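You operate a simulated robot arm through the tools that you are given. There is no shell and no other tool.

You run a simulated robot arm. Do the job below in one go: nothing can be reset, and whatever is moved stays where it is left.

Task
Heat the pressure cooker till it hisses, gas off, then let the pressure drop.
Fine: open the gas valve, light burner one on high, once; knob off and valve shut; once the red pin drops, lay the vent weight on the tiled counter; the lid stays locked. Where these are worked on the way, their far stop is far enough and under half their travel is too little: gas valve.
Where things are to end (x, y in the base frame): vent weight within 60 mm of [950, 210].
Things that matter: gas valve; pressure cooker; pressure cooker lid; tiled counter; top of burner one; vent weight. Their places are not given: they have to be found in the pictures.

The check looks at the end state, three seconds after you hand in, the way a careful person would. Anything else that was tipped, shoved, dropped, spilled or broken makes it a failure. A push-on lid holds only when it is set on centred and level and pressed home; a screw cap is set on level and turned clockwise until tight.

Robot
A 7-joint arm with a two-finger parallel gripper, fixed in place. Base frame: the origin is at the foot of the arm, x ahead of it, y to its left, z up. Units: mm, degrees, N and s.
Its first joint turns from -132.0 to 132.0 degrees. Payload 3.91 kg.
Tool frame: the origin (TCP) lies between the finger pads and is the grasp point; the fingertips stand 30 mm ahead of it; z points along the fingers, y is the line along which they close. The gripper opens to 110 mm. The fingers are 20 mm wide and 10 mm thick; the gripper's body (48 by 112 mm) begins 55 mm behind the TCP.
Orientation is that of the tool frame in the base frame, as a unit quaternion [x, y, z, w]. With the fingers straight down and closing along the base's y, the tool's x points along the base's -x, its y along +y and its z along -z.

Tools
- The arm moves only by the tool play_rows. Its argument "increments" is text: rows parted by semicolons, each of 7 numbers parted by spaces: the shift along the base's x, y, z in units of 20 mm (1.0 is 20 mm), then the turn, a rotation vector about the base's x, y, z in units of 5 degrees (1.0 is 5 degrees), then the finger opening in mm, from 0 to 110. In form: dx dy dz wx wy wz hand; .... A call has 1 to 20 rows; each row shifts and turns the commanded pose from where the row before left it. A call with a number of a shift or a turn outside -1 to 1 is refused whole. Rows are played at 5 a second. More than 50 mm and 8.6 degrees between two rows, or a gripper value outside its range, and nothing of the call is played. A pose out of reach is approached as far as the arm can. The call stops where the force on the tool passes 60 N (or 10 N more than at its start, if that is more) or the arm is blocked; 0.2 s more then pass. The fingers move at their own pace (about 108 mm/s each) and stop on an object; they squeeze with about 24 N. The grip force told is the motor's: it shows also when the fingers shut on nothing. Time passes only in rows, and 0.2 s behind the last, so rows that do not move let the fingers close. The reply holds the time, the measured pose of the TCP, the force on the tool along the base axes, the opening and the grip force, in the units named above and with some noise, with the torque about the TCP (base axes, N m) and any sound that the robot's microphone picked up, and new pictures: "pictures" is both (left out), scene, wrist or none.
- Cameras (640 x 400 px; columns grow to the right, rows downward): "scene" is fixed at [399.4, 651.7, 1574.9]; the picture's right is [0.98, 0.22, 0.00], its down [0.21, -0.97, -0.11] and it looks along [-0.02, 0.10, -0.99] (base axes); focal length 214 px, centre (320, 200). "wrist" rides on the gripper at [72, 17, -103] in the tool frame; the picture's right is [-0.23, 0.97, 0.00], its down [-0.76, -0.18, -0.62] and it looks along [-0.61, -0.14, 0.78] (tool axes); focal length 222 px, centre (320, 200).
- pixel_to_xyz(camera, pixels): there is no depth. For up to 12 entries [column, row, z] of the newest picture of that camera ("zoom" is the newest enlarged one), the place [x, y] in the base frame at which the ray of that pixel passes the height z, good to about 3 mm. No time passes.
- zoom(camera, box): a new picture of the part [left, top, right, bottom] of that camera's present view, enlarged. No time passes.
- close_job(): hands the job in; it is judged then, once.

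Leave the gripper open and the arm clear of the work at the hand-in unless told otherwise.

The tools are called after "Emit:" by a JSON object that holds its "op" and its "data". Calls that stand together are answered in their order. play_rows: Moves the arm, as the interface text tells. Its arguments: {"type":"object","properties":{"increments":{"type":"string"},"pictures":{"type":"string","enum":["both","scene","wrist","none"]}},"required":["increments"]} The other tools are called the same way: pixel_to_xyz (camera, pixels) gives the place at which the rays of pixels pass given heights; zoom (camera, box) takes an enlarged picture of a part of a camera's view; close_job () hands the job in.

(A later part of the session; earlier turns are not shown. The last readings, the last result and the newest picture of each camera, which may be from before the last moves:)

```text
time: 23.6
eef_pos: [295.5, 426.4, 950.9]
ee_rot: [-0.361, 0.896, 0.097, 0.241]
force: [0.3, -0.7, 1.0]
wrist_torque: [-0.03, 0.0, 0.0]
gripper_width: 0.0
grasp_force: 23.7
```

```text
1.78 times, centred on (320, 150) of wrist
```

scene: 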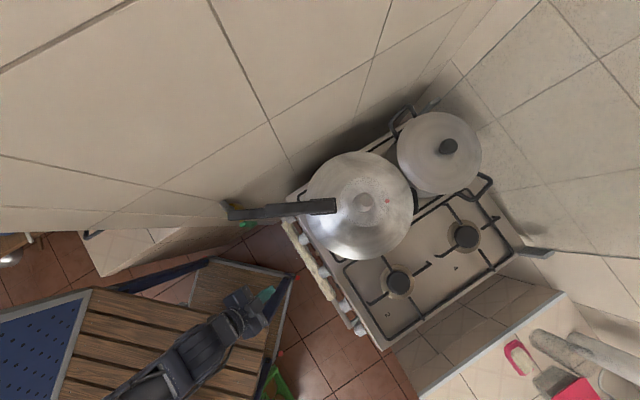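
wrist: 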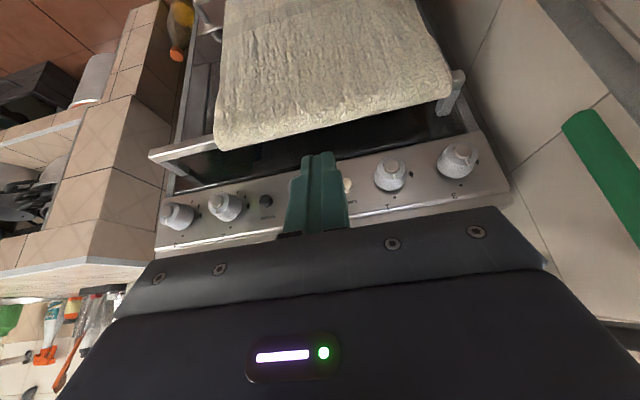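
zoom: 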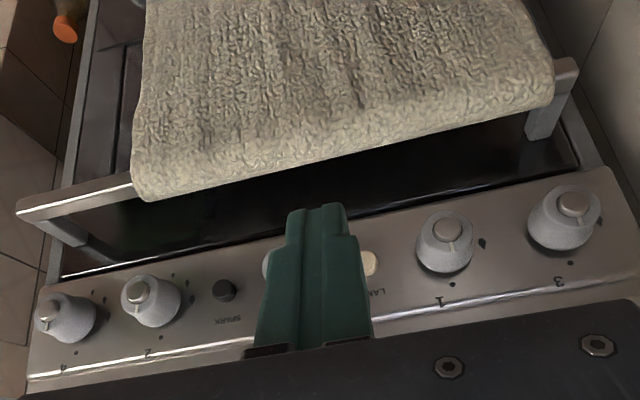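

The towel bar is at z≈785, so a level hand at z≈870 clears it. I'll tilt the hand level facing the panel, open the fingers to 64 mm and line up with knob 1, about 95 mm out.

Emit:
{"op": "play_rows", "data": {"increments": "-0.148 0.263 -0.337 0.707 -0.707 0.02 64; -0.148 0.263 -0.337 0.707 -0.707 0.02 64; -0.148 0.263 -0.337 0.707 -0.707 0.02 64; -0.148 0.263 -0.337 0.707 -0.707 0.02 64; -0.148 0.263 -0.337 0.707 -0.707 0.02 64; -0.148 0.263 -0.337 0.707 -0.707 0.02 64; -0.148 0.263 -0.337 0.707 -0.707 0.02 64; -0.148 0.263 -0.337 0.707 -0.707 0.02 64; -0.148 0.263 -0.337 0.707 -0.707 0.02 64; -0.148 0.263 -0.337 0.707 -0.707 0.02 64; -0.148 0.263 -0.337 0.707 -0.707 0.02 64; -0.148 0.263 -0.337 0.707 -0.707 0.02 64"}}

```text
time: 26.2
eef_pos: [258.2, 488.9, 871.8]
ee_rot: [-0.272, 0.653, 0.274, 0.652]
force: [-1.2, 0.2, 0.5]
wrist_torque: [0.01, 0.03, -0.05]
gripper_width: 64.0
grasp_force: 0.1
```

scene: 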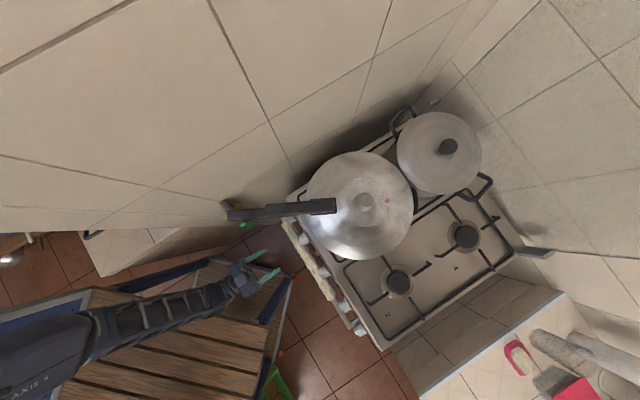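
wrist: 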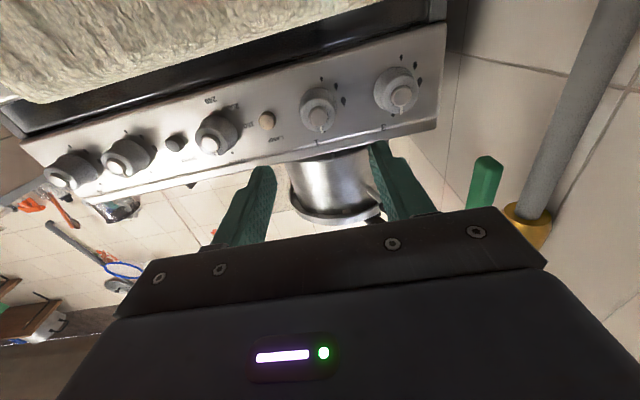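

Knob 1 at (320,105) is centred between the two fingers. I'll zoom in to see its marks squarely.

Emit:
{"op": "zoom", "data": {"camera": "wrist", "box": [280, 60, 430, 150]}}

Emit:
{"op": "zoom", "data": {"camera": "scene", "box": [220, 205, 340, 300]}}

```text
4.27 times, centred on (355, 105) of wrist
```

zoom: 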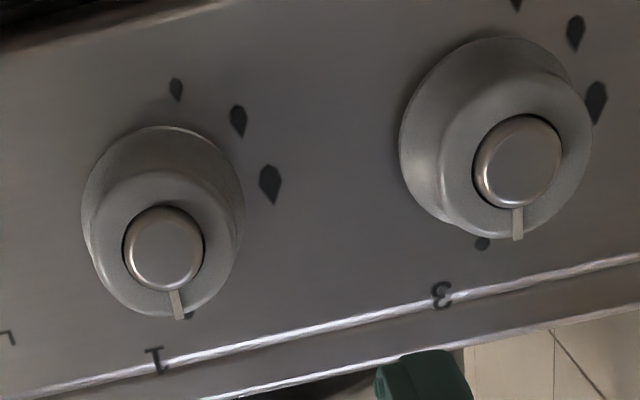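

```text
4.21 times, centred on (280, 252) of scene
```

zoom: 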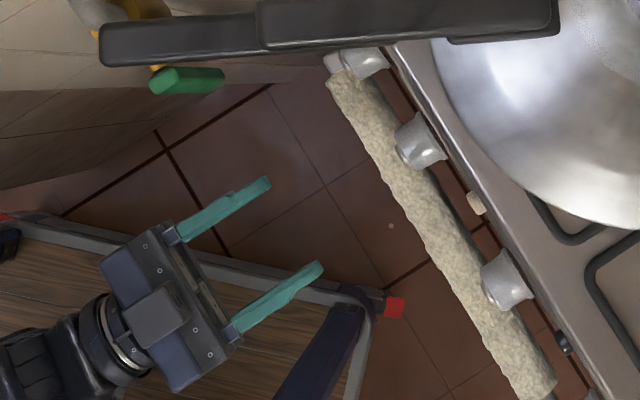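

The marks read: off dot at top, large flame (high) at 90° counter-clockwise, medium at 135°, small at 180°. The fingers line up with the knob's axis. I'll move straight in until the fingertips just pass the cap.

Emit:
{"op": "play_rows", "data": {"increments": "0.6 0.6 0 0 0 0 64; 0.6 0.6 0 0 0 0 64; 0.6 0.6 0 0 0 0 64; 0.6 0.6 0 0 0 0 64; 0.6 0.6 0 0 0 0 64; 0.5 0.5 0 0 0 0 64"}}

Emit:
{"op": "zoom", "data": {"camera": "scene", "box": [270, 205, 340, 265]}}

Emit:
{"op": "zoom", "data": {"camera": "wrist", "box": [230, 60, 420, 220]}}

```text
time: 27.6
eef_pos: [329.7, 559.0, 870.7]
ee_rot: [-0.273, 0.653, 0.276, 0.65]
force: [-0.2, -0.2, -0.3]
wrist_torque: [0.03, 0.0, -0.01]
gripper_width: 64.1
grasp_force: 0.1
```

scene: 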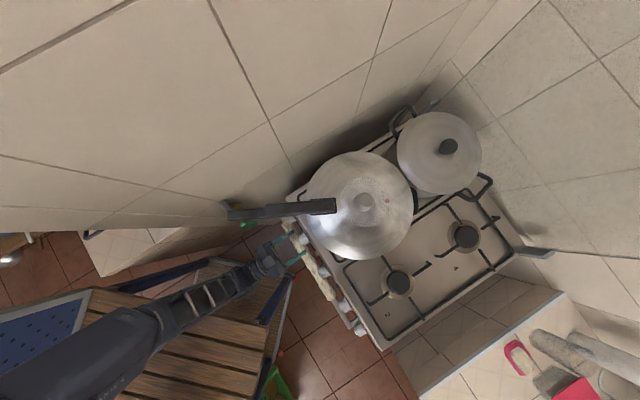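
wrist: 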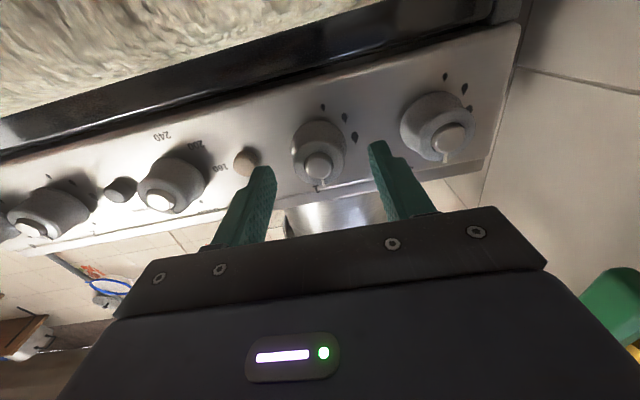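

```text
6.67 times, centred on (305, 235) of scene
```

zoom: 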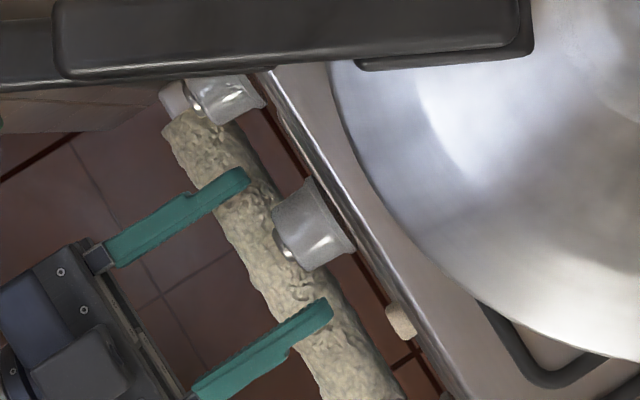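

```text
2.50 times, centred on (325, 140) of wrist
```

zoom: 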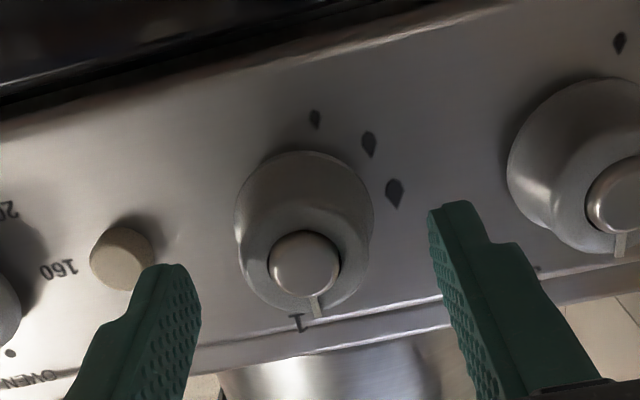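

The fingertips are level with the knob's cap and straddle it evenly. I'll go 15 mm further and close on the knob.

Emit:
{"op": "play_rows", "data": {"increments": "0.265 0.265 0 0 0 0 64; 0.265 0.265 0 0 0 0 64; 0 0 0 0 0 0 30; 0 0 0 0 0 0 30; 0 0 0 0 0 0 30", "pictures": "wrist"}}

Emit:
{"op": "zoom", "data": {"camera": "scene", "box": [270, 205, 340, 265]}}

```text
time: 28.8
eef_pos: [339.6, 568.9, 869.9]
ee_rot: [-0.271, 0.654, 0.274, 0.651]
force: [12.1, -11.7, -1.0]
wrist_torque: [-0.04, 0.04, -0.57]
gripper_width: 36.3
grasp_force: 45.2
```

wrist: 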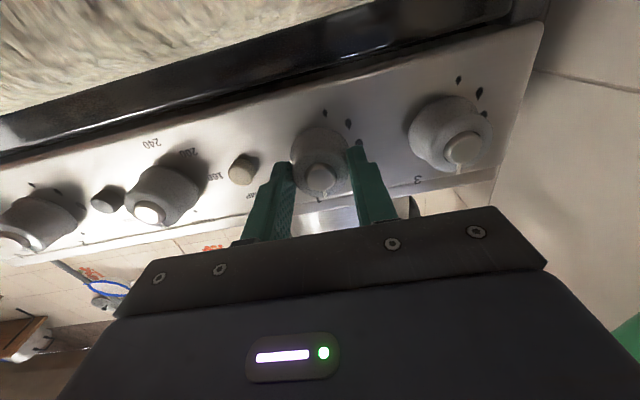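

```text
6.67 times, centred on (305, 235) of scene
```

zoom: 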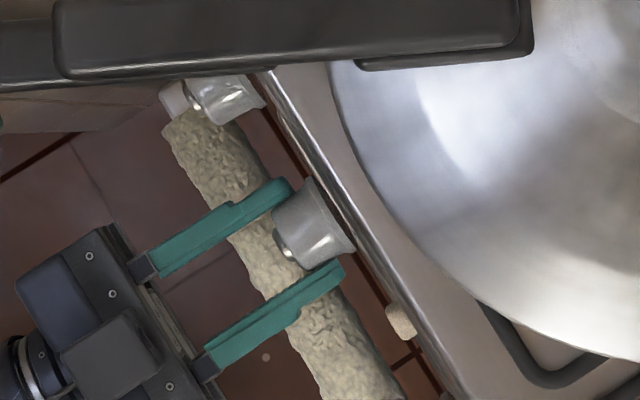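

The knob is gripped at 36 mm, with a sideways force of about 17 N to the right, so I am slightly off-centre. I'll shift 2 mm to the right to relieve it.

Emit:
{"op": "play_rows", "data": {"increments": "0.07 -0.07 0 0 0 0 30; 0 0 0 0 0 0 30", "pictures": "none"}}

```text
time: 29.4
eef_pos: [340.1, 568.8, 871.9]
ee_rot: [-0.272, 0.653, 0.275, 0.651]
force: [4.3, -4.3, 0.4]
wrist_torque: [0.07, -0.08, -0.12]
gripper_width: 36.2
grasp_force: 44.8
```

The sideways force is down to 6 N. I'll shift 1 mm more and try the first 20° counter-clockwise as seen from the front, watching the torque.

Emit:
{"op": "play_rows", "data": {"increments": "0.035 -0.035 0 0 0 0 30; 0 0 0 -0.707 -0.707 0 30; 0 0 0 -0.707 -0.707 0 30; 0 0 0 -0.707 -0.707 0 30; 0 0 0 -0.707 -0.707 0 30", "pictures": "wrist"}}

Emit:
{"op": "zoom", "data": {"camera": "wrist", "box": [230, 80, 430, 220]}}

```text
time: 30.6
eef_pos: [341.2, 568.1, 871.8]
ee_rot: [-0.382, 0.597, 0.158, 0.688]
force: [-12.2, 10.6, 0.3]
wrist_torque: [0.56, 0.54, 0.52]
gripper_width: 35.7
grasp_force: 44.8
```

wrist: 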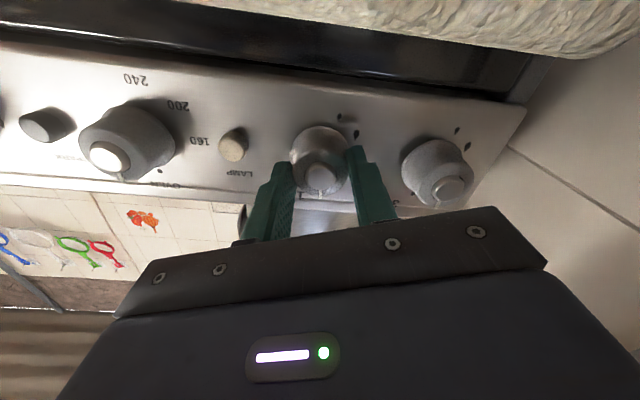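

```text
2.86 times, centred on (330, 150) of wrist
```

zoom: 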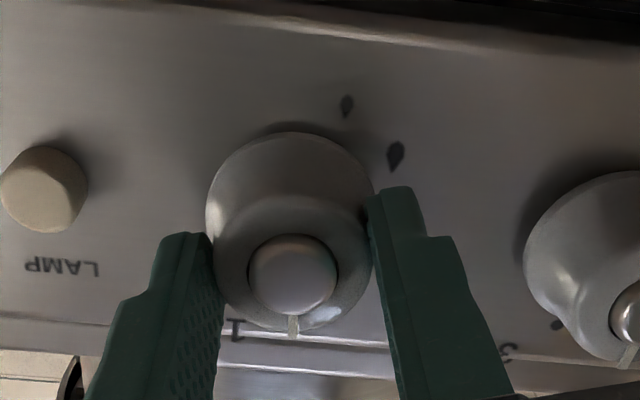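

I need to see whether the knob turned with the hand, so I'll compare knob 1's pointer with knob 3's, which is still at off.

Emit:
{"op": "zoom", "data": {"camera": "wrist", "box": [280, 110, 360, 210]}}

Emit:
{"op": "zoom", "data": {"camera": "wrist", "box": [390, 120, 490, 220]}}

```text
4.00 times, centred on (320, 160) of wrist
```

zoom: 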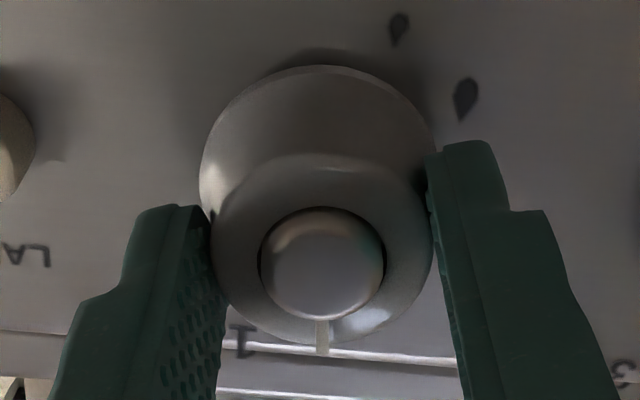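

```text
4.00 times, centred on (440, 170) of wrist
```

zoom: 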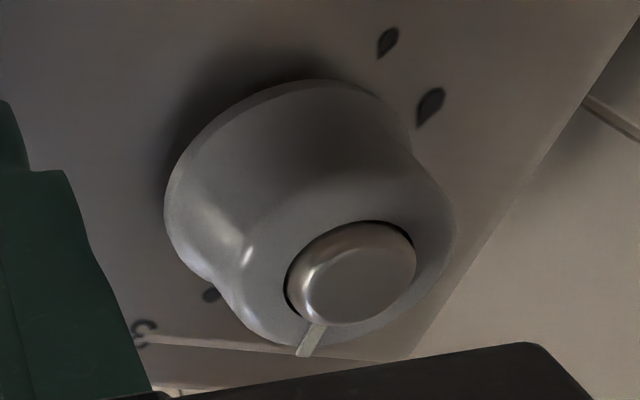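

Knob 1's pointer has turned about 20–30° relative to knob 3's, so it is turning with the hand. I'll continue another 35°.

Emit:
{"op": "play_rows", "data": {"increments": "-0.02 0.02 0 -0.707 -0.707 0 30; 0 0 0 -0.707 -0.707 0 30; 0 0 0 -0.707 -0.707 0 30; 0 0 0 -0.707 -0.707 0 30; 0 0 0 -0.707 -0.707 0 30; 0 0 0 -0.707 -0.707 0 30; 0 0 0 -0.707 -0.707 0 30", "pictures": "wrist"}}

Emit:
{"op": "zoom", "data": {"camera": "wrist", "box": [250, 90, 410, 210]}}

```text
time: 32.2
eef_pos: [340.5, 567.0, 871.5]
ee_rot: [-0.543, 0.457, -0.059, 0.702]
force: [-6.6, 4.9, -6.2]
wrist_torque: [0.25, 0.42, 0.32]
gripper_width: 35.8
grasp_force: 45.0
```

wrist: 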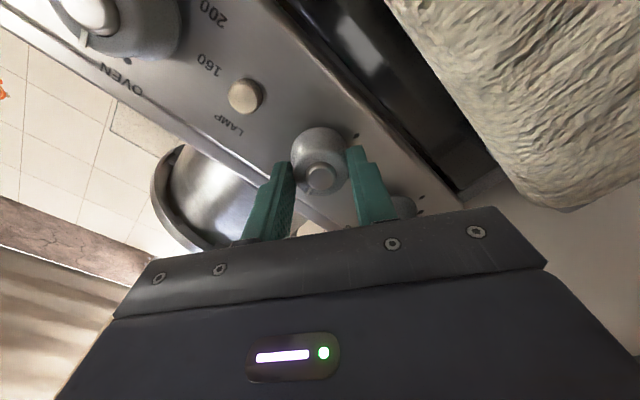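

```text
3.33 times, centred on (330, 150) of wrist
```

zoom: 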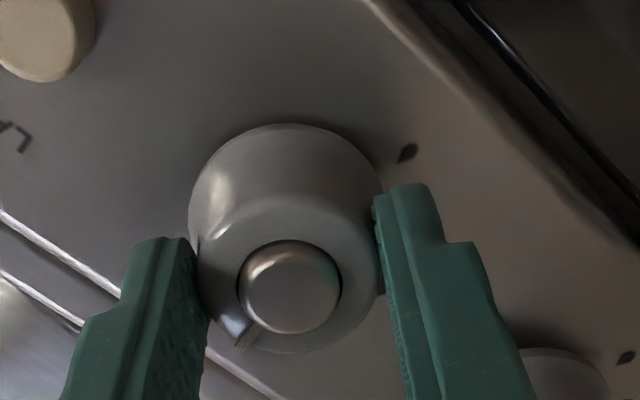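

The pointer stayed toward off while the hand turned, so the fingers slipped. This knob probably has to be pushed in before it turns. I'll rotate back to the start with the grip loosened.

Emit:
{"op": "play_rows", "data": {"increments": "0 0 0 0 0 0 60; 0 0 0 0.707 0.707 0 60; 0 0 0 0.707 0.707 0 60; 0 0 0 0.707 0.707 0 60; 0 0 0 0.707 0.707 0 60; 0 0 0 0.707 0.707 0 60; 0 0 0 0.707 0.707 0 60; 0 0 0 0.707 0.707 0 60; 0 0 0 0.707 0.707 0 60; 0 0 0 0.707 0.707 0 60; 0 0 0 0.707 0.707 0 60; 0 0 0 0.707 0.707 0 60", "pictures": "wrist"}}

Emit:
{"op": "zoom", "data": {"camera": "wrist", "box": [240, 80, 400, 200]}}

```text
time: 34.8
eef_pos: [341.8, 568.5, 870.8]
ee_rot: [-0.271, 0.654, 0.274, 0.651]
force: [0.4, 0.0, 0.1]
wrist_torque: [0.0, -0.01, -0.02]
gripper_width: 59.7
grasp_force: 0.1
```

wrist: 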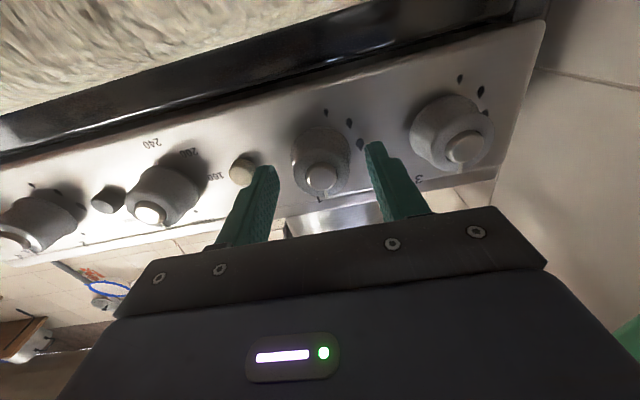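

```text
3.33 times, centred on (320, 140) of wrist
```

zoom: 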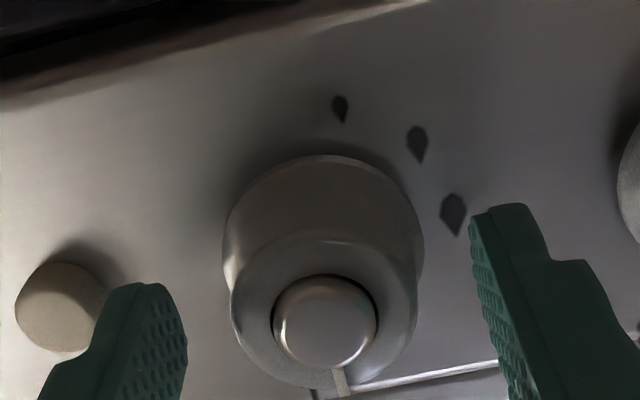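

The knob is still at off, as before. I'll grip it again and push gently inward along its axis in small steps, watching the force.

Emit:
{"op": "play_rows", "data": {"increments": "0 0 0 0 0 0 30; 0 0 0 0 0 0 30; 0 0 0 0 0 0 30; 0.07 0.07 0 0 0 0 30; 0.07 0.07 0 0 0 0 30", "pictures": "none"}}

```text
time: 36.0
eef_pos: [341.2, 570.0, 872.0]
ee_rot: [-0.272, 0.653, 0.275, 0.651]
force: [-7.9, 11.0, 4.6]
wrist_torque: [0.08, -0.1, 0.36]
gripper_width: 36.1
grasp_force: 44.8
```

There is little axial resistance yet, but some sideways load. I'll centre 1.5 mm to the left and push in further.

Emit:
{"op": "play_rows", "data": {"increments": "-0.05 0.05 0 0 0 0 30; 0.07 0.07 0 0 0 0 30; 0.07 0.07 0 0 0 0 30; 0 0 0 0 0 0 30", "pictures": "wrist"}}

Emit:
{"op": "zoom", "data": {"camera": "scene", "box": [285, 220, 325, 255]}}

```text
time: 37.0
eef_pos: [344.7, 573.4, 871.3]
ee_rot: [-0.272, 0.653, 0.275, 0.651]
force: [-19.4, -29.7, 17.8]
wrist_torque: [0.48, -0.4, -0.23]
gripper_width: 36.6
grasp_force: 45.4
```

wrist: 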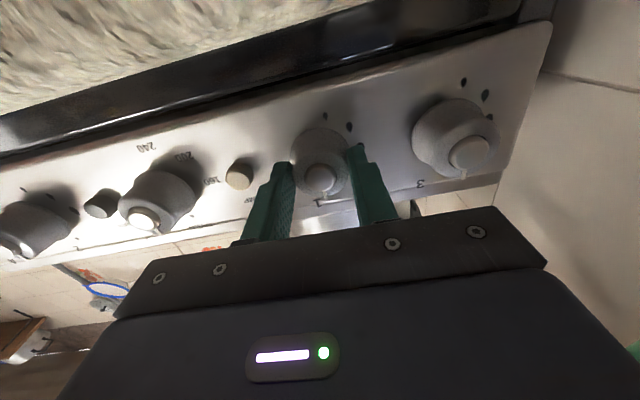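

```text
11.43 times, centred on (305, 238) of scene
```

zoom: 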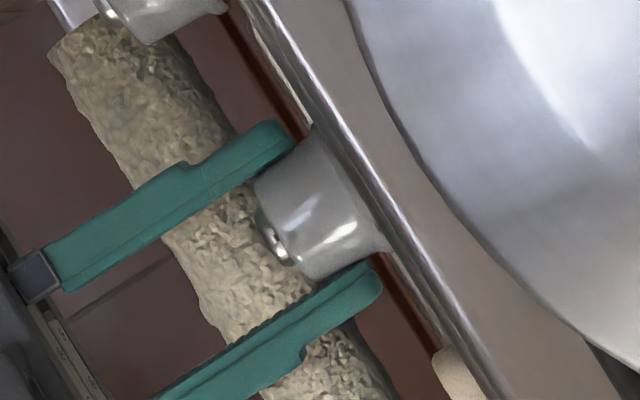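

Axial resistance has risen to about 35 N and the skirt is closer to the panel, so the knob is pushed in. I'll turn 25° counter-clockwise while holding it in.

Emit:
{"op": "play_rows", "data": {"increments": "0 0 0.07 0 0 0 30; 0 0 0 -0.707 -0.707 0 30; 0 0 0 -0.707 -0.707 0 30; 0 0 0 -0.707 -0.707 0 30; 0 0 0 -0.707 -0.707 0 30; 0 0 0 -0.707 -0.707 0 30", "pictures": "wrist"}}

Emit:
{"op": "zoom", "data": {"camera": "wrist", "box": [250, 90, 410, 210]}}

```text
time: 38.4
eef_pos: [345.7, 574.6, 872.7]
ee_rot: [-0.407, 0.58, 0.125, 0.694]
force: [-9.1, -27.8, -22.0]
wrist_torque: [-0.6, 0.55, -0.42]
gripper_width: 36.3
grasp_force: 45.2
```

wrist: 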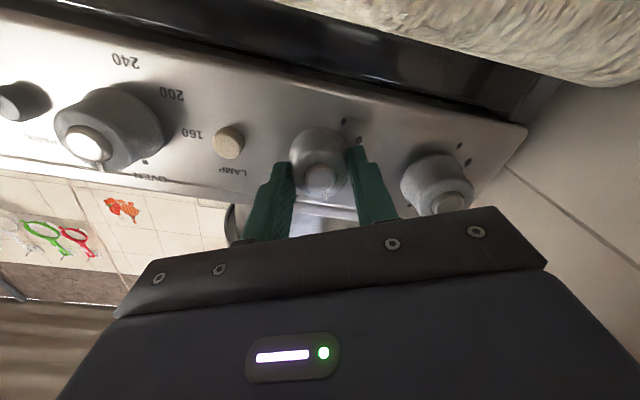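

```text
3.33 times, centred on (330, 150) of wrist
```

zoom: 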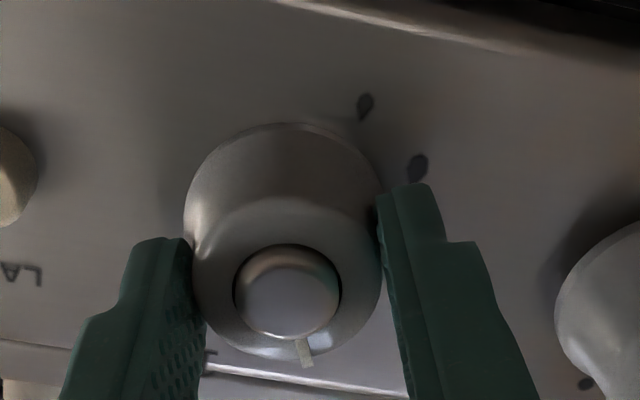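

The pointer kept its place in the hand's view, so the knob has turned 25° with the hand. I'll continue turning and hold the push.

Emit:
{"op": "play_rows", "data": {"increments": "0 0 -0.035 -0.707 -0.707 0 30; 0 0 0 -0.707 -0.707 0 30; 0 0 0 -0.707 -0.707 0 30; 0 0 0 -0.707 -0.707 0 30; 0 0 0 -0.707 -0.707 0 30; 0 0 0 -0.707 -0.707 0 30; 0 0 0 -0.707 -0.707 0 30", "pictures": "wrist"}}

Emit:
{"op": "zoom", "data": {"camera": "wrist", "box": [250, 90, 410, 210]}}

```text
time: 40.0
eef_pos: [344.6, 575.3, 872.2]
ee_rot: [-0.563, 0.432, -0.088, 0.699]
force: [-8.3, -17.4, 2.3]
wrist_torque: [0.06, -0.01, -0.19]
gripper_width: 36.3
grasp_force: 45.0
```

wrist: 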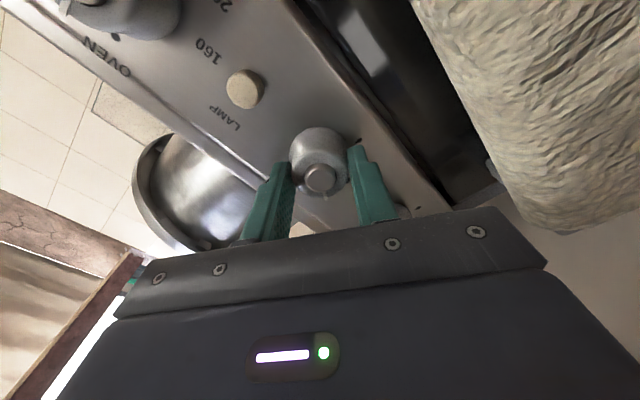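

```text
3.33 times, centred on (330, 150) of wrist
```

zoom: 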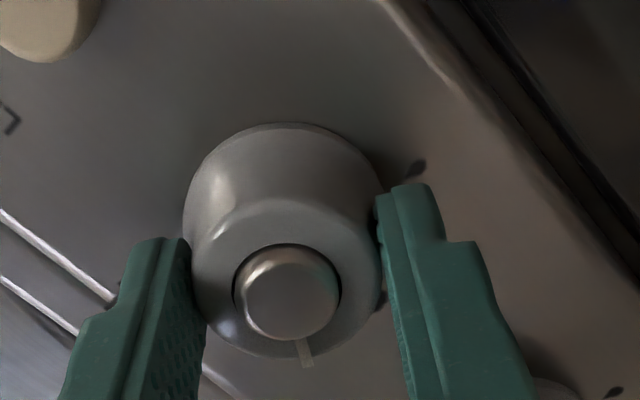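

60° done and still turning together. I'll do the remaining 30°.

Emit:
{"op": "play_rows", "data": {"increments": "0 0 0 -0.707 -0.707 0 30; 0 0 0 -0.707 -0.707 0 30; 0 0 0 -0.707 -0.707 0 30; 0 0 0 -0.707 -0.707 0 30; 0 0 0 -0.707 -0.707 0 30; 0 0 0 -0.707 -0.707 0 30", "pictures": "both"}}

Emit:
{"op": "zoom", "data": {"camera": "wrist", "box": [250, 90, 410, 210]}}

```text
time: 41.4
eef_pos: [345.1, 574.6, 871.9]
ee_rot: [0.654, -0.275, 0.268, -0.652]
force: [-10.6, -15.3, 7.4]
wrist_torque: [0.17, -0.16, 0.0]
gripper_width: 36.4
grasp_force: 45.3
```

scene: 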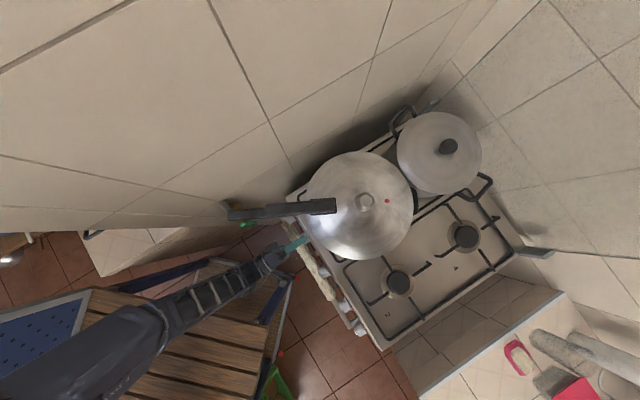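
wrist: 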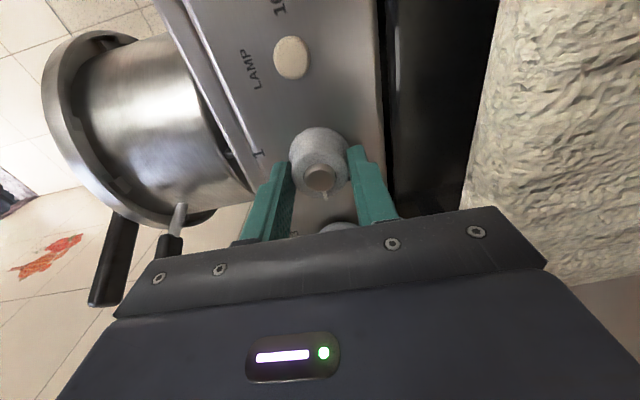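

```text
3.33 times, centred on (330, 150) of wrist
```

zoom: 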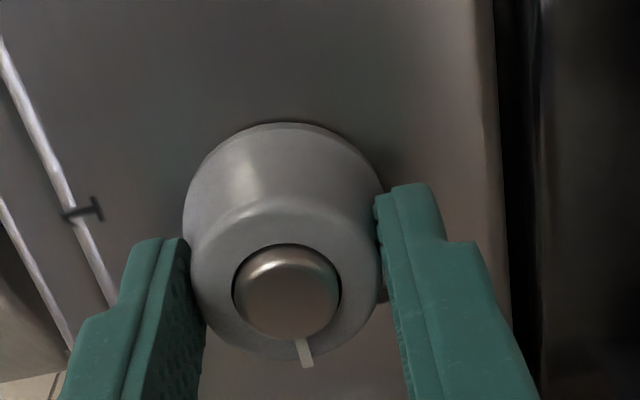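

The knob has turned 90° to the high mark. Nothing is lit yet, so I'll release it, back off, close the fingers, and move right in front of the SPARK button.

Emit:
{"op": "play_rows", "data": {"increments": "0 0 0 0 0 0 58; 0 0 0 0 0 0 58; -0.7 -0.7 0 0 0 0 58; -0.7 -0.7 0 0 0 0 58; -0.7 -0.7 0 0 0 0 58; -0.7 -0.7 0 0 0 0 30; 0.934 -0.934 0 0 0 0 0; 0.934 -0.934 0 0 0 0 0; 0.934 -0.934 0 0 0 0 0; 0.934 -0.934 0 0 0 0 0; 0.934 -0.934 0 0 0 0 0; 0.934 -0.934 0 0 0 0 0; 0.934 -0.934 0 0 0 0 0"}}

Emit:
{"op": "zoom", "data": {"camera": "wrist", "box": [220, 60, 480, 220]}}

Emit:
{"op": "zoom", "data": {"camera": "scene", "box": [280, 210, 380, 310]}}

```text
time: 44.2
eef_pos: [411.9, 391.3, 879.4]
ee_rot: [-0.651, 0.273, -0.264, 0.657]
force: [1.8, 0.2, 0.0]
wrist_torque: [0.02, -0.01, -0.01]
gripper_width: 0.0
grasp_force: 23.8
```

scene: 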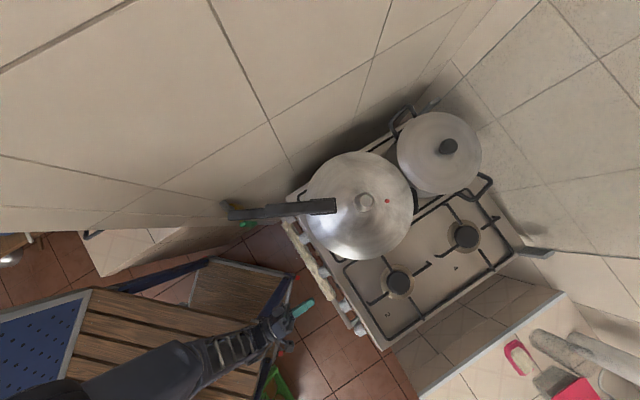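
wrist: 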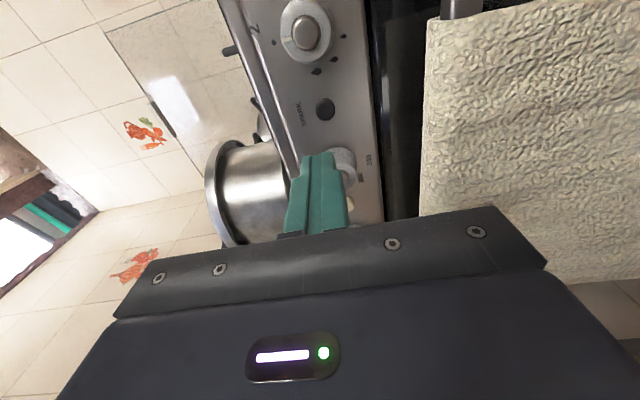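

```text
2.46 times, centred on (350, 140) of wrist
```

zoom: 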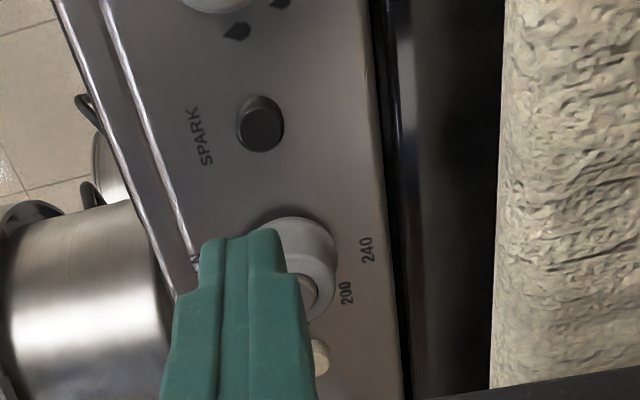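

```text
4.00 times, centred on (330, 260) of scene
```

zoom: 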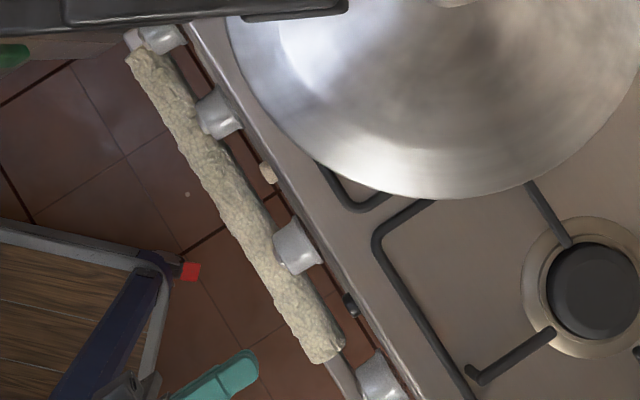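

The measured height reads a bit high, maybe still settling. I'll wait a moment and re-read before pressing.

Emit:
{"op": "play_rows", "data": {"increments": "0 0 0 0 0 0 0; 0 0 0 0 0 0 0", "pictures": "none"}}

Emit:
{"op": "zoom", "data": {"camera": "scene", "box": [300, 260, 360, 320]}}

Emit:
{"op": "pixel_to_xyz", "data": {"camera": "wrist", "pixels": [[325.5, 109, 860], [325.5, 109, 865], [325.5, 109, 870], [325.5, 109, 875]]}}

```text
time: 44.8
eef_pos: [413.2, 391.0, 878.1]
ee_rot: [-0.651, 0.274, -0.266, 0.656]
force: [-0.5, 0.5, -0.4]
wrist_torque: [-0.02, -0.02, 0.06]
gripper_width: 0.1
grasp_force: 23.8
```

```text
6.67 times, centred on (330, 290) of scene
```

zoom: 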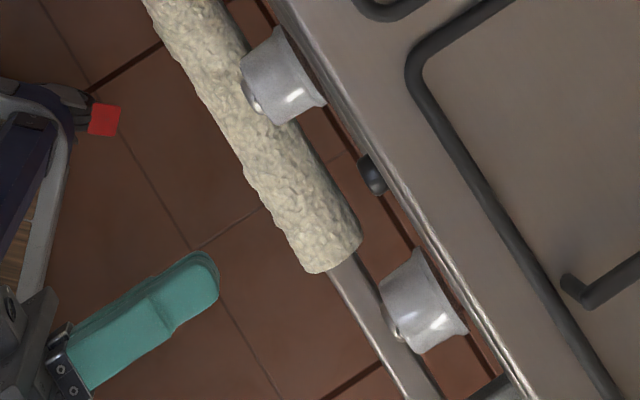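

```text
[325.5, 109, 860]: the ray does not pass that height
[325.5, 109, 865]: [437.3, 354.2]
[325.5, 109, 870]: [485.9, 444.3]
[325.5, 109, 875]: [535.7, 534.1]
```

Settled at (413,391,878). The SPARK button ray gives about (499,467,871). I'll shift right 6.6 mm and down 7 mm, then go forward so the tip stands about 18 mm off the button.

Emit:
{"op": "play_rows", "data": {"increments": "0.235 -0.235 -0.35 0 0 0 0; 0.58 0.58 0 0 0 0 0; 0.58 0.58 0 0 0 0 0; 0.58 0.58 0 0 0 0 0; 0.58 0.58 0 0 0 0 0; 0 0 0 0 0 0 0", "pictures": "wrist"}}

Emit:
{"op": "zoom", "data": {"camera": "scene", "box": [310, 260, 360, 310]}}

Emit:
{"op": "zoom", "data": {"camera": "wrist", "box": [240, 80, 400, 220]}}

```text
time: 46.2
eef_pos: [480.5, 428.8, 869.7]
ee_rot: [-0.65, 0.276, -0.274, 0.653]
force: [0.1, 1.2, 0.3]
wrist_torque: [0.01, 0.05, -0.01]
gripper_width: 0.0
grasp_force: 24.0
```

wrist: 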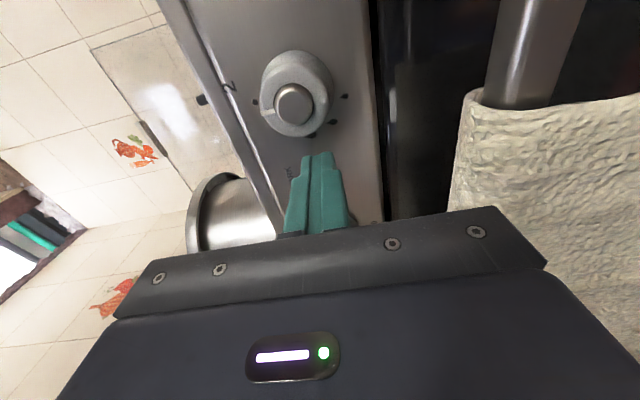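

```text
8.00 times, centred on (335, 285) of scene
```

zoom: 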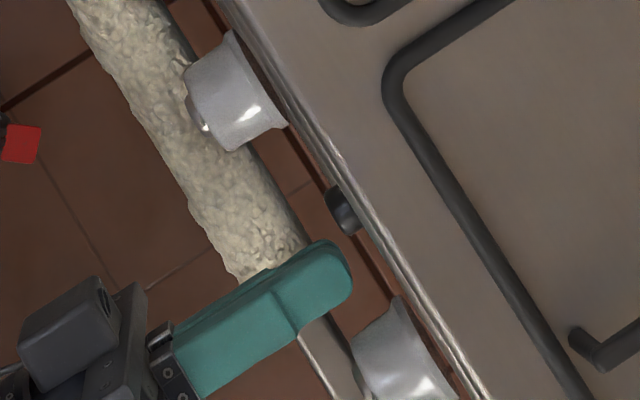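

```text
2.86 times, centred on (320, 150) of wrist
```

zoom: 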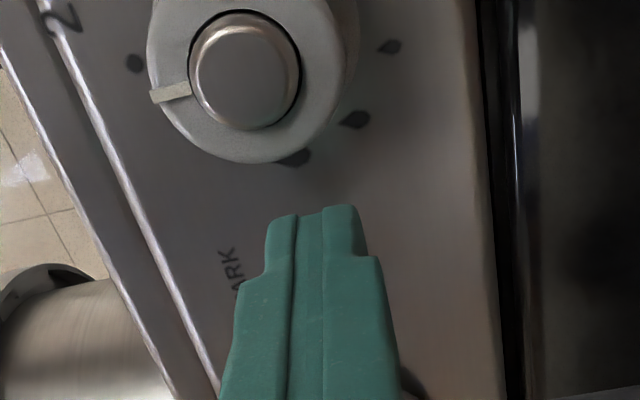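

The measured position differs from what I commanded by a few millimetres sideways. I'll wait a few rows to see whether it converges.

Emit:
{"op": "play_rows", "data": {"increments": "0 0 0 0 0 0 0; 0 0 0 0 0 0 0; 0 0 0 0 0 0 0", "pictures": "none"}}

```text
time: 47.0
eef_pos: [481.7, 429.0, 867.8]
ee_rot: [-0.651, 0.275, -0.273, 0.653]
force: [0.0, -0.1, -0.1]
wrist_torque: [0.0, 0.0, 0.02]
gripper_width: 0.0
grasp_force: 24.0
```

It holds at (481.7,429.0,867.8), about 15 mm right of the button. I'll correct left and look again.

Emit:
{"op": "play_rows", "data": {"increments": "-0.25 -0.25 0 0 0 0 0; -0.53 0.53 0.15 0 0 0 0; 0 0 0 0 0 0 0; 0 0 0 0 0 0 0", "pictures": "wrist"}}

Emit:
{"op": "zoom", "data": {"camera": "scene", "box": [310, 260, 360, 310]}}

Emit:
{"op": "zoom", "data": {"camera": "wrist", "box": [240, 80, 400, 220]}}

```text
time: 48.0
eef_pos: [473.1, 428.0, 875.1]
ee_rot: [-0.648, 0.277, -0.278, 0.653]
force: [-0.6, 0.5, 0.2]
wrist_torque: [0.03, 0.0, 0.02]
gripper_width: 0.0
grasp_force: 24.2
```

wrist: 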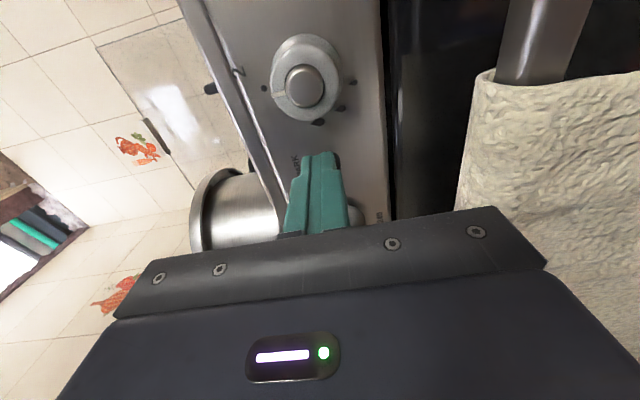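

```text
8.00 times, centred on (335, 285) of scene
```

zoom: 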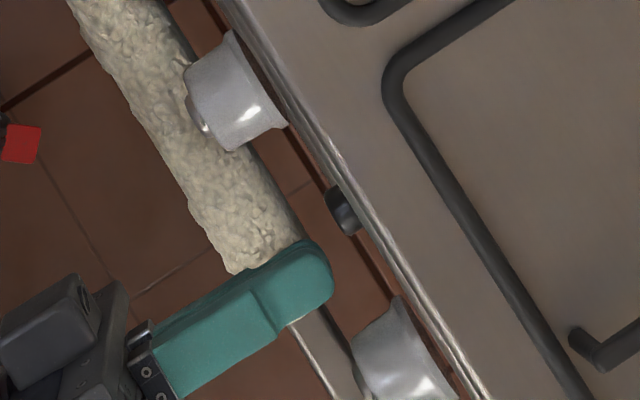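

```text
2.86 times, centred on (320, 150) of wrist
```

zoom: 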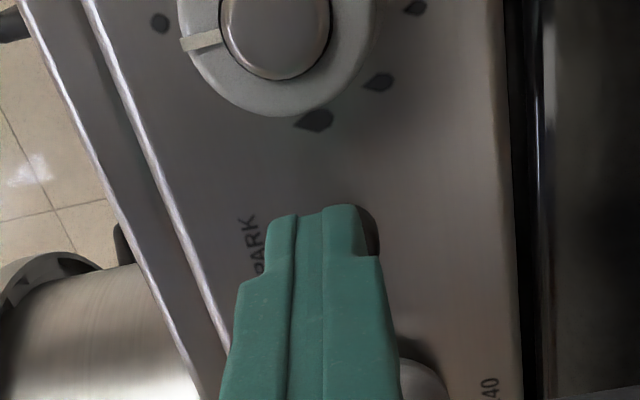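

With this much wrist roll the arm doesn't follow commands accurately, so it is probably near a joint limit. I'll roll back 45° with a slight back-off and re-measure.

Emit:
{"op": "play_rows", "data": {"increments": "-0.3 -0.3 0 0.707 0.707 0 0; 0 0 0 0.707 0.707 0 0; 0 0 0 0.707 0.707 0 0; 0 0 0 0.707 0.707 0 0; 0 0 0 0.707 0.707 0 0; 0 0 0 0.707 0.707 0 0; 0 0 0 0.707 0.707 0 0; 0 0 0 0.707 0.707 0 0; 0 0 0 0.707 0.707 0 0; 0 0 0 0 0 0 0", "pictures": "wrist"}}

Emit:
{"op": "zoom", "data": {"camera": "scene", "box": [310, 260, 360, 310]}}

```text
time: 50.4
eef_pos: [471.9, 424.3, 881.6]
ee_rot: [-0.489, 0.499, -0.009, 0.716]
force: [-1.5, 1.4, -0.4]
wrist_torque: [0.01, 0.01, 0.01]
gripper_width: 0.0
grasp_force: 23.7
stopped in row 10: the arm was blocked; the commanded pose is now the measured one
```

wrist: 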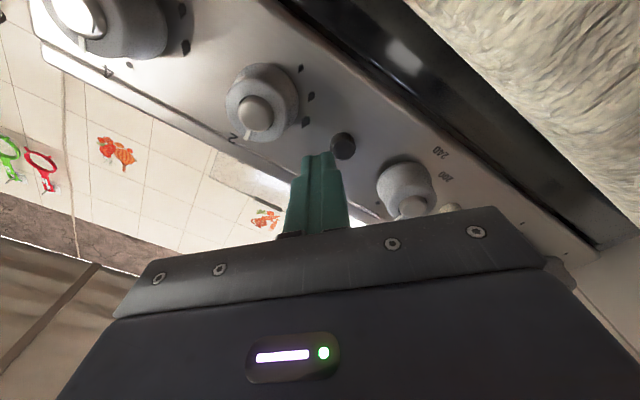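

```text
8.00 times, centred on (335, 285) of scene
```

zoom: 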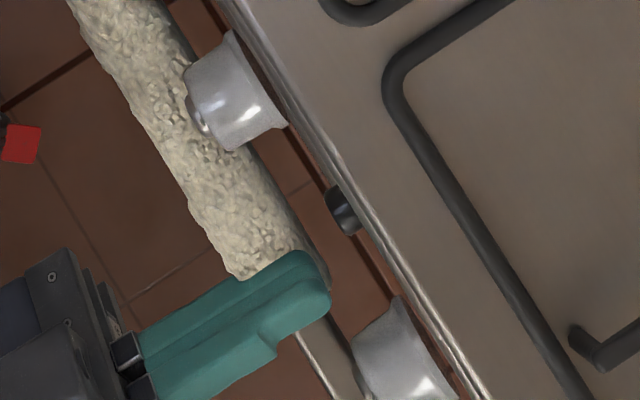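

The arm reported being blocked, with no contact force, and the command is now synced to the measured pose. SPARK is at wrist (343,145), left and below the fingertip in the world. I'll try the correction: 11 mm left and 10 mm down.

Emit:
{"op": "play_rows", "data": {"increments": "-0.2 0.2 -0.25 0 0 0 0; -0.2 0.2 -0.25 0 0 0 0; 0 0 0 0 0 0 0; 0 0 0 0 0 0 0", "pictures": "wrist"}}

Emit:
{"op": "zoom", "data": {"camera": "wrist", "box": [240, 90, 400, 210]}}

```text
time: 51.4
eef_pos: [472.9, 422.6, 884.1]
ee_rot: [-0.48, 0.499, -0.015, 0.721]
force: [-0.3, 0.0, -1.0]
wrist_torque: [0.02, 0.0, 0.0]
gripper_width: 0.2
grasp_force: 24.3
```

wrist: 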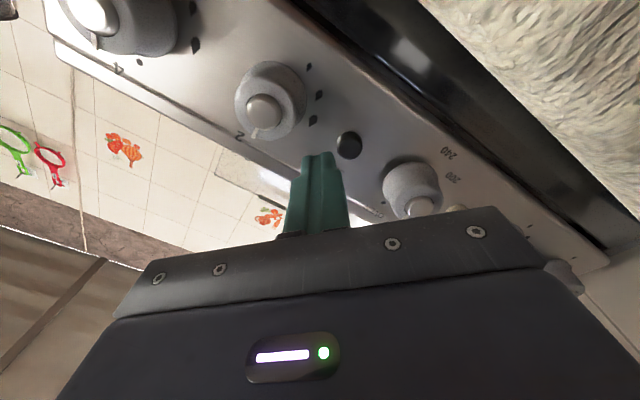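

```text
3.33 times, centred on (320, 150) of wrist
```

zoom: 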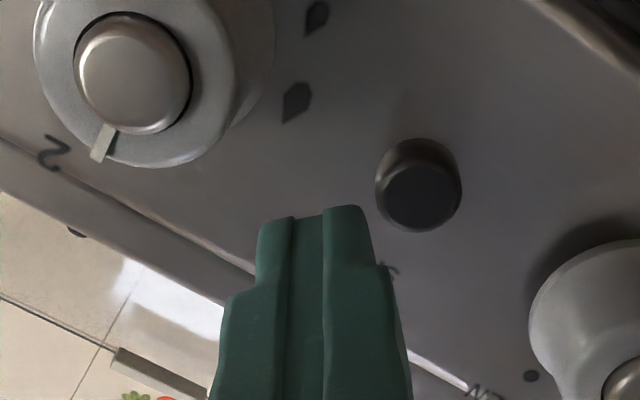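

The arm isn't following here. I'll back off from the panel and roll the hand back to the upright pose it tracked well in.

Emit:
{"op": "play_rows", "data": {"increments": "-0.6 -0.6 0 0 0 0 0; -0.6 -0.6 0 0 0 0 0; -0.6 -0.6 0 0 0 0 0; -0.3 -0.3 0 0.707 0.707 0 0; -0.3 -0.3 0 0.707 0.707 0 0; 0 0 0 0.707 0.707 0 0; 0 0 0 0.707 0.707 0 0; 0 0 0 0.707 0.707 0 0; 0 0 0 0.707 0.707 0 0; 0 0 0 0.707 0.707 0 0; 0 0 0 0.707 0.707 0 0; 0 0 0 0.707 0.707 0 0; 0 0 0 0 0 0 0"}}

```text
time: 54.2
eef_pos: [417.3, 390.1, 883.3]
ee_rot: [-0.255, 0.65, 0.267, 0.665]
force: [0.5, 0.3, -0.9]
wrist_torque: [-0.01, -0.01, 0.0]
gripper_width: 0.1
grasp_force: 23.6
```

scene: 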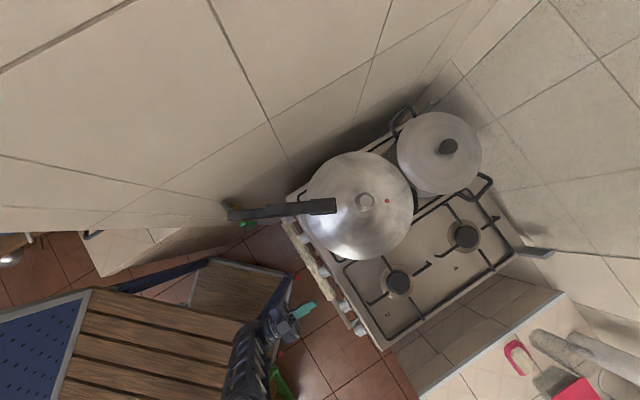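
wrist: 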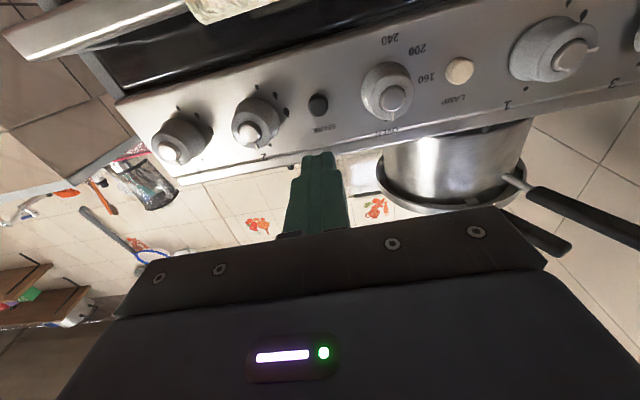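

The hand is upright again with SPARK at wrist (318,104), straight ahead. I'll wait briefly to see that it settles, and look at knob 1's pointer and the burner meanwhile.

Emit:
{"op": "play_rows", "data": {"increments": "0 0 0 0 0 0 0; 0 0 0 0 0 0 0; 0 0 0 0 0 0 0", "pictures": "wrist"}}

Emit:
{"op": "zoom", "data": {"camera": "wrist", "box": [480, 0, 640, 120]}}

Emit:
{"op": "zoom", "data": {"camera": "wrist", "box": [240, 60, 420, 180]}}

Emit:
{"op": "pixel_to_xyz", "data": {"camera": "wrist", "pixels": [[318, 104, 860], [318, 104, 865], [318, 104, 870], [318, 104, 875]]}}

```text
time: 55.0
eef_pos: [416.8, 389.7, 883.3]
ee_rot: [-0.254, 0.65, 0.265, 0.666]
force: [0.4, 0.4, 0.5]
wrist_torque: [0.02, 0.01, 0.01]
gripper_width: 0.0
grasp_force: 24.1
```

wrist: 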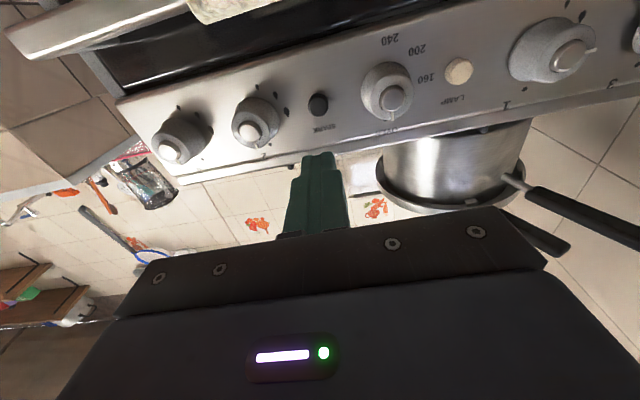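

```text
3.33 times, centred on (560, 60) of wrist
```

zoom: 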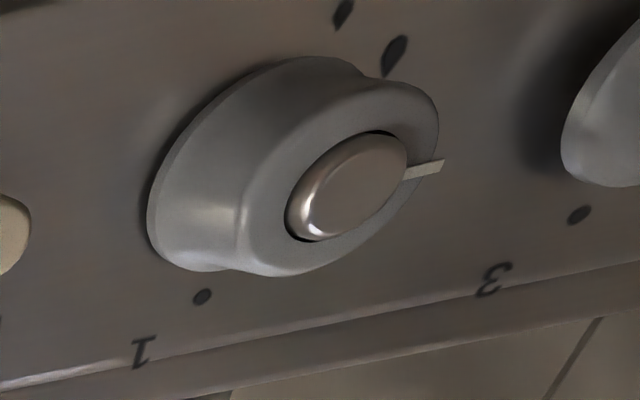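

```text
3.33 times, centred on (330, 120) of wrist
```

zoom: 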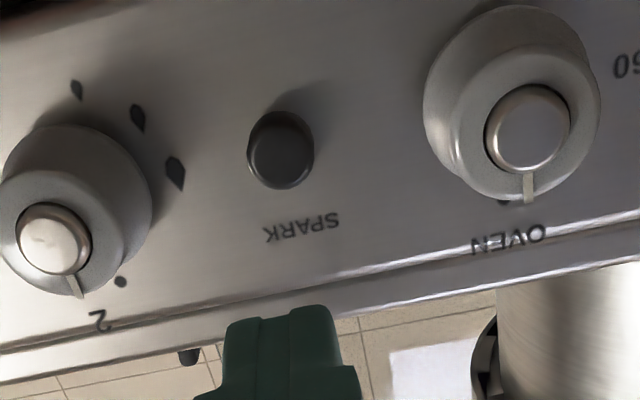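

```text
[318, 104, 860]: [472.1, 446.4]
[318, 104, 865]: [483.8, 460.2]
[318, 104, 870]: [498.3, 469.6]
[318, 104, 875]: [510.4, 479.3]
```

Knob 1's pointer now lies sideways toward the large flame mark, so it is at high. SPARK reads (498,469,870). I'll correct the height first and see whether the arm follows.

Emit:
{"op": "play_rows", "data": {"increments": "0.3 0.3 -0.35 0 0 0 0; 0.3 0.3 -0.35 0 0 0 0; 0 0 0 0 0 0 0", "pictures": "none"}}

```text
time: 56.0
eef_pos: [414.6, 392.8, 880.6]
ee_rot: [-0.261, 0.651, 0.27, 0.66]
force: [-0.7, 0.3, 0.5]
wrist_torque: [0.0, -0.01, 0.02]
gripper_width: 0.2
grasp_force: 24.3
stopped in row 3: the arm was blocked; the commanded pose is now the measured one
```

It is blocked again with no contact force, so the elbow is in an awkward posture. I'll reset by raising and retracting the hand and tipping it back to the earlier 30° pose that worked.

Emit:
{"op": "play_rows", "data": {"increments": "-0.15 -0.15 0.4 -0.707 0.707 0 0; -0.15 -0.15 0.4 -0.707 0.707 0 0; -0.15 -0.15 0.4 -0.707 0.707 0 0; -0.15 -0.15 0.4 -0.707 0.707 0 0; -0.15 -0.15 0.4 -0.707 0.707 0 0; -0.15 -0.15 0.4 -0.707 0.707 0 0; -0.15 -0.15 0.4 -0.707 0.707 0 0; -0.15 -0.15 0.4 -0.707 0.707 0 0; -0.15 -0.15 0.4 -0.707 0.707 0 0; -0.15 -0.15 0.4 -0.707 0.707 0 0; -0.15 -0.15 0.4 -0.707 0.707 0 0; -0.15 -0.15 0.4 -0.707 0.707 0 0; 0 0 0 0 0 0 0"}}

```text
time: 58.8
eef_pos: [393.8, 382.9, 966.8]
ee_rot: [-0.364, 0.892, 0.094, 0.252]
force: [0.6, 0.2, 0.7]
wrist_torque: [-0.01, 0.01, 0.02]
gripper_width: 0.1
grasp_force: 23.7
out of reach, approached as far as the arm can: row 2, 3, 4
```

scene: 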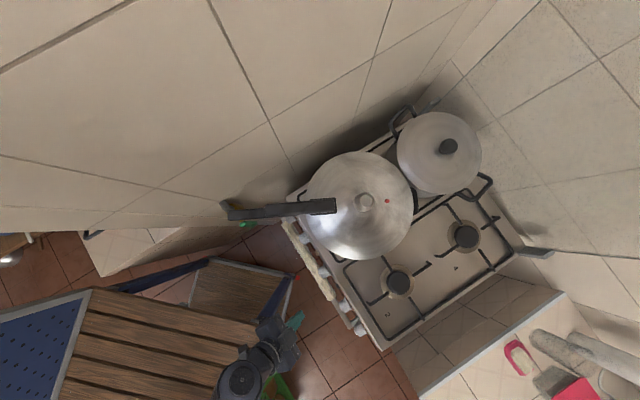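
wrist: 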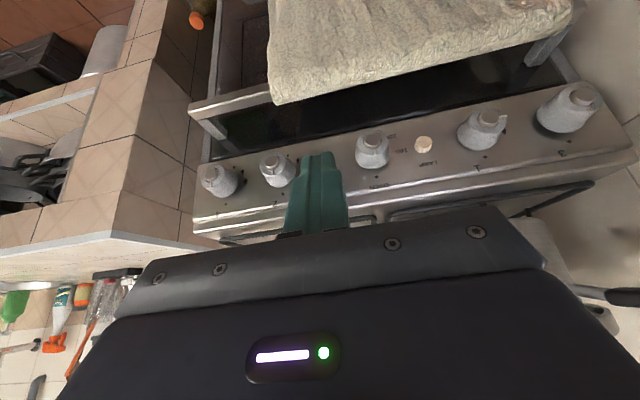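

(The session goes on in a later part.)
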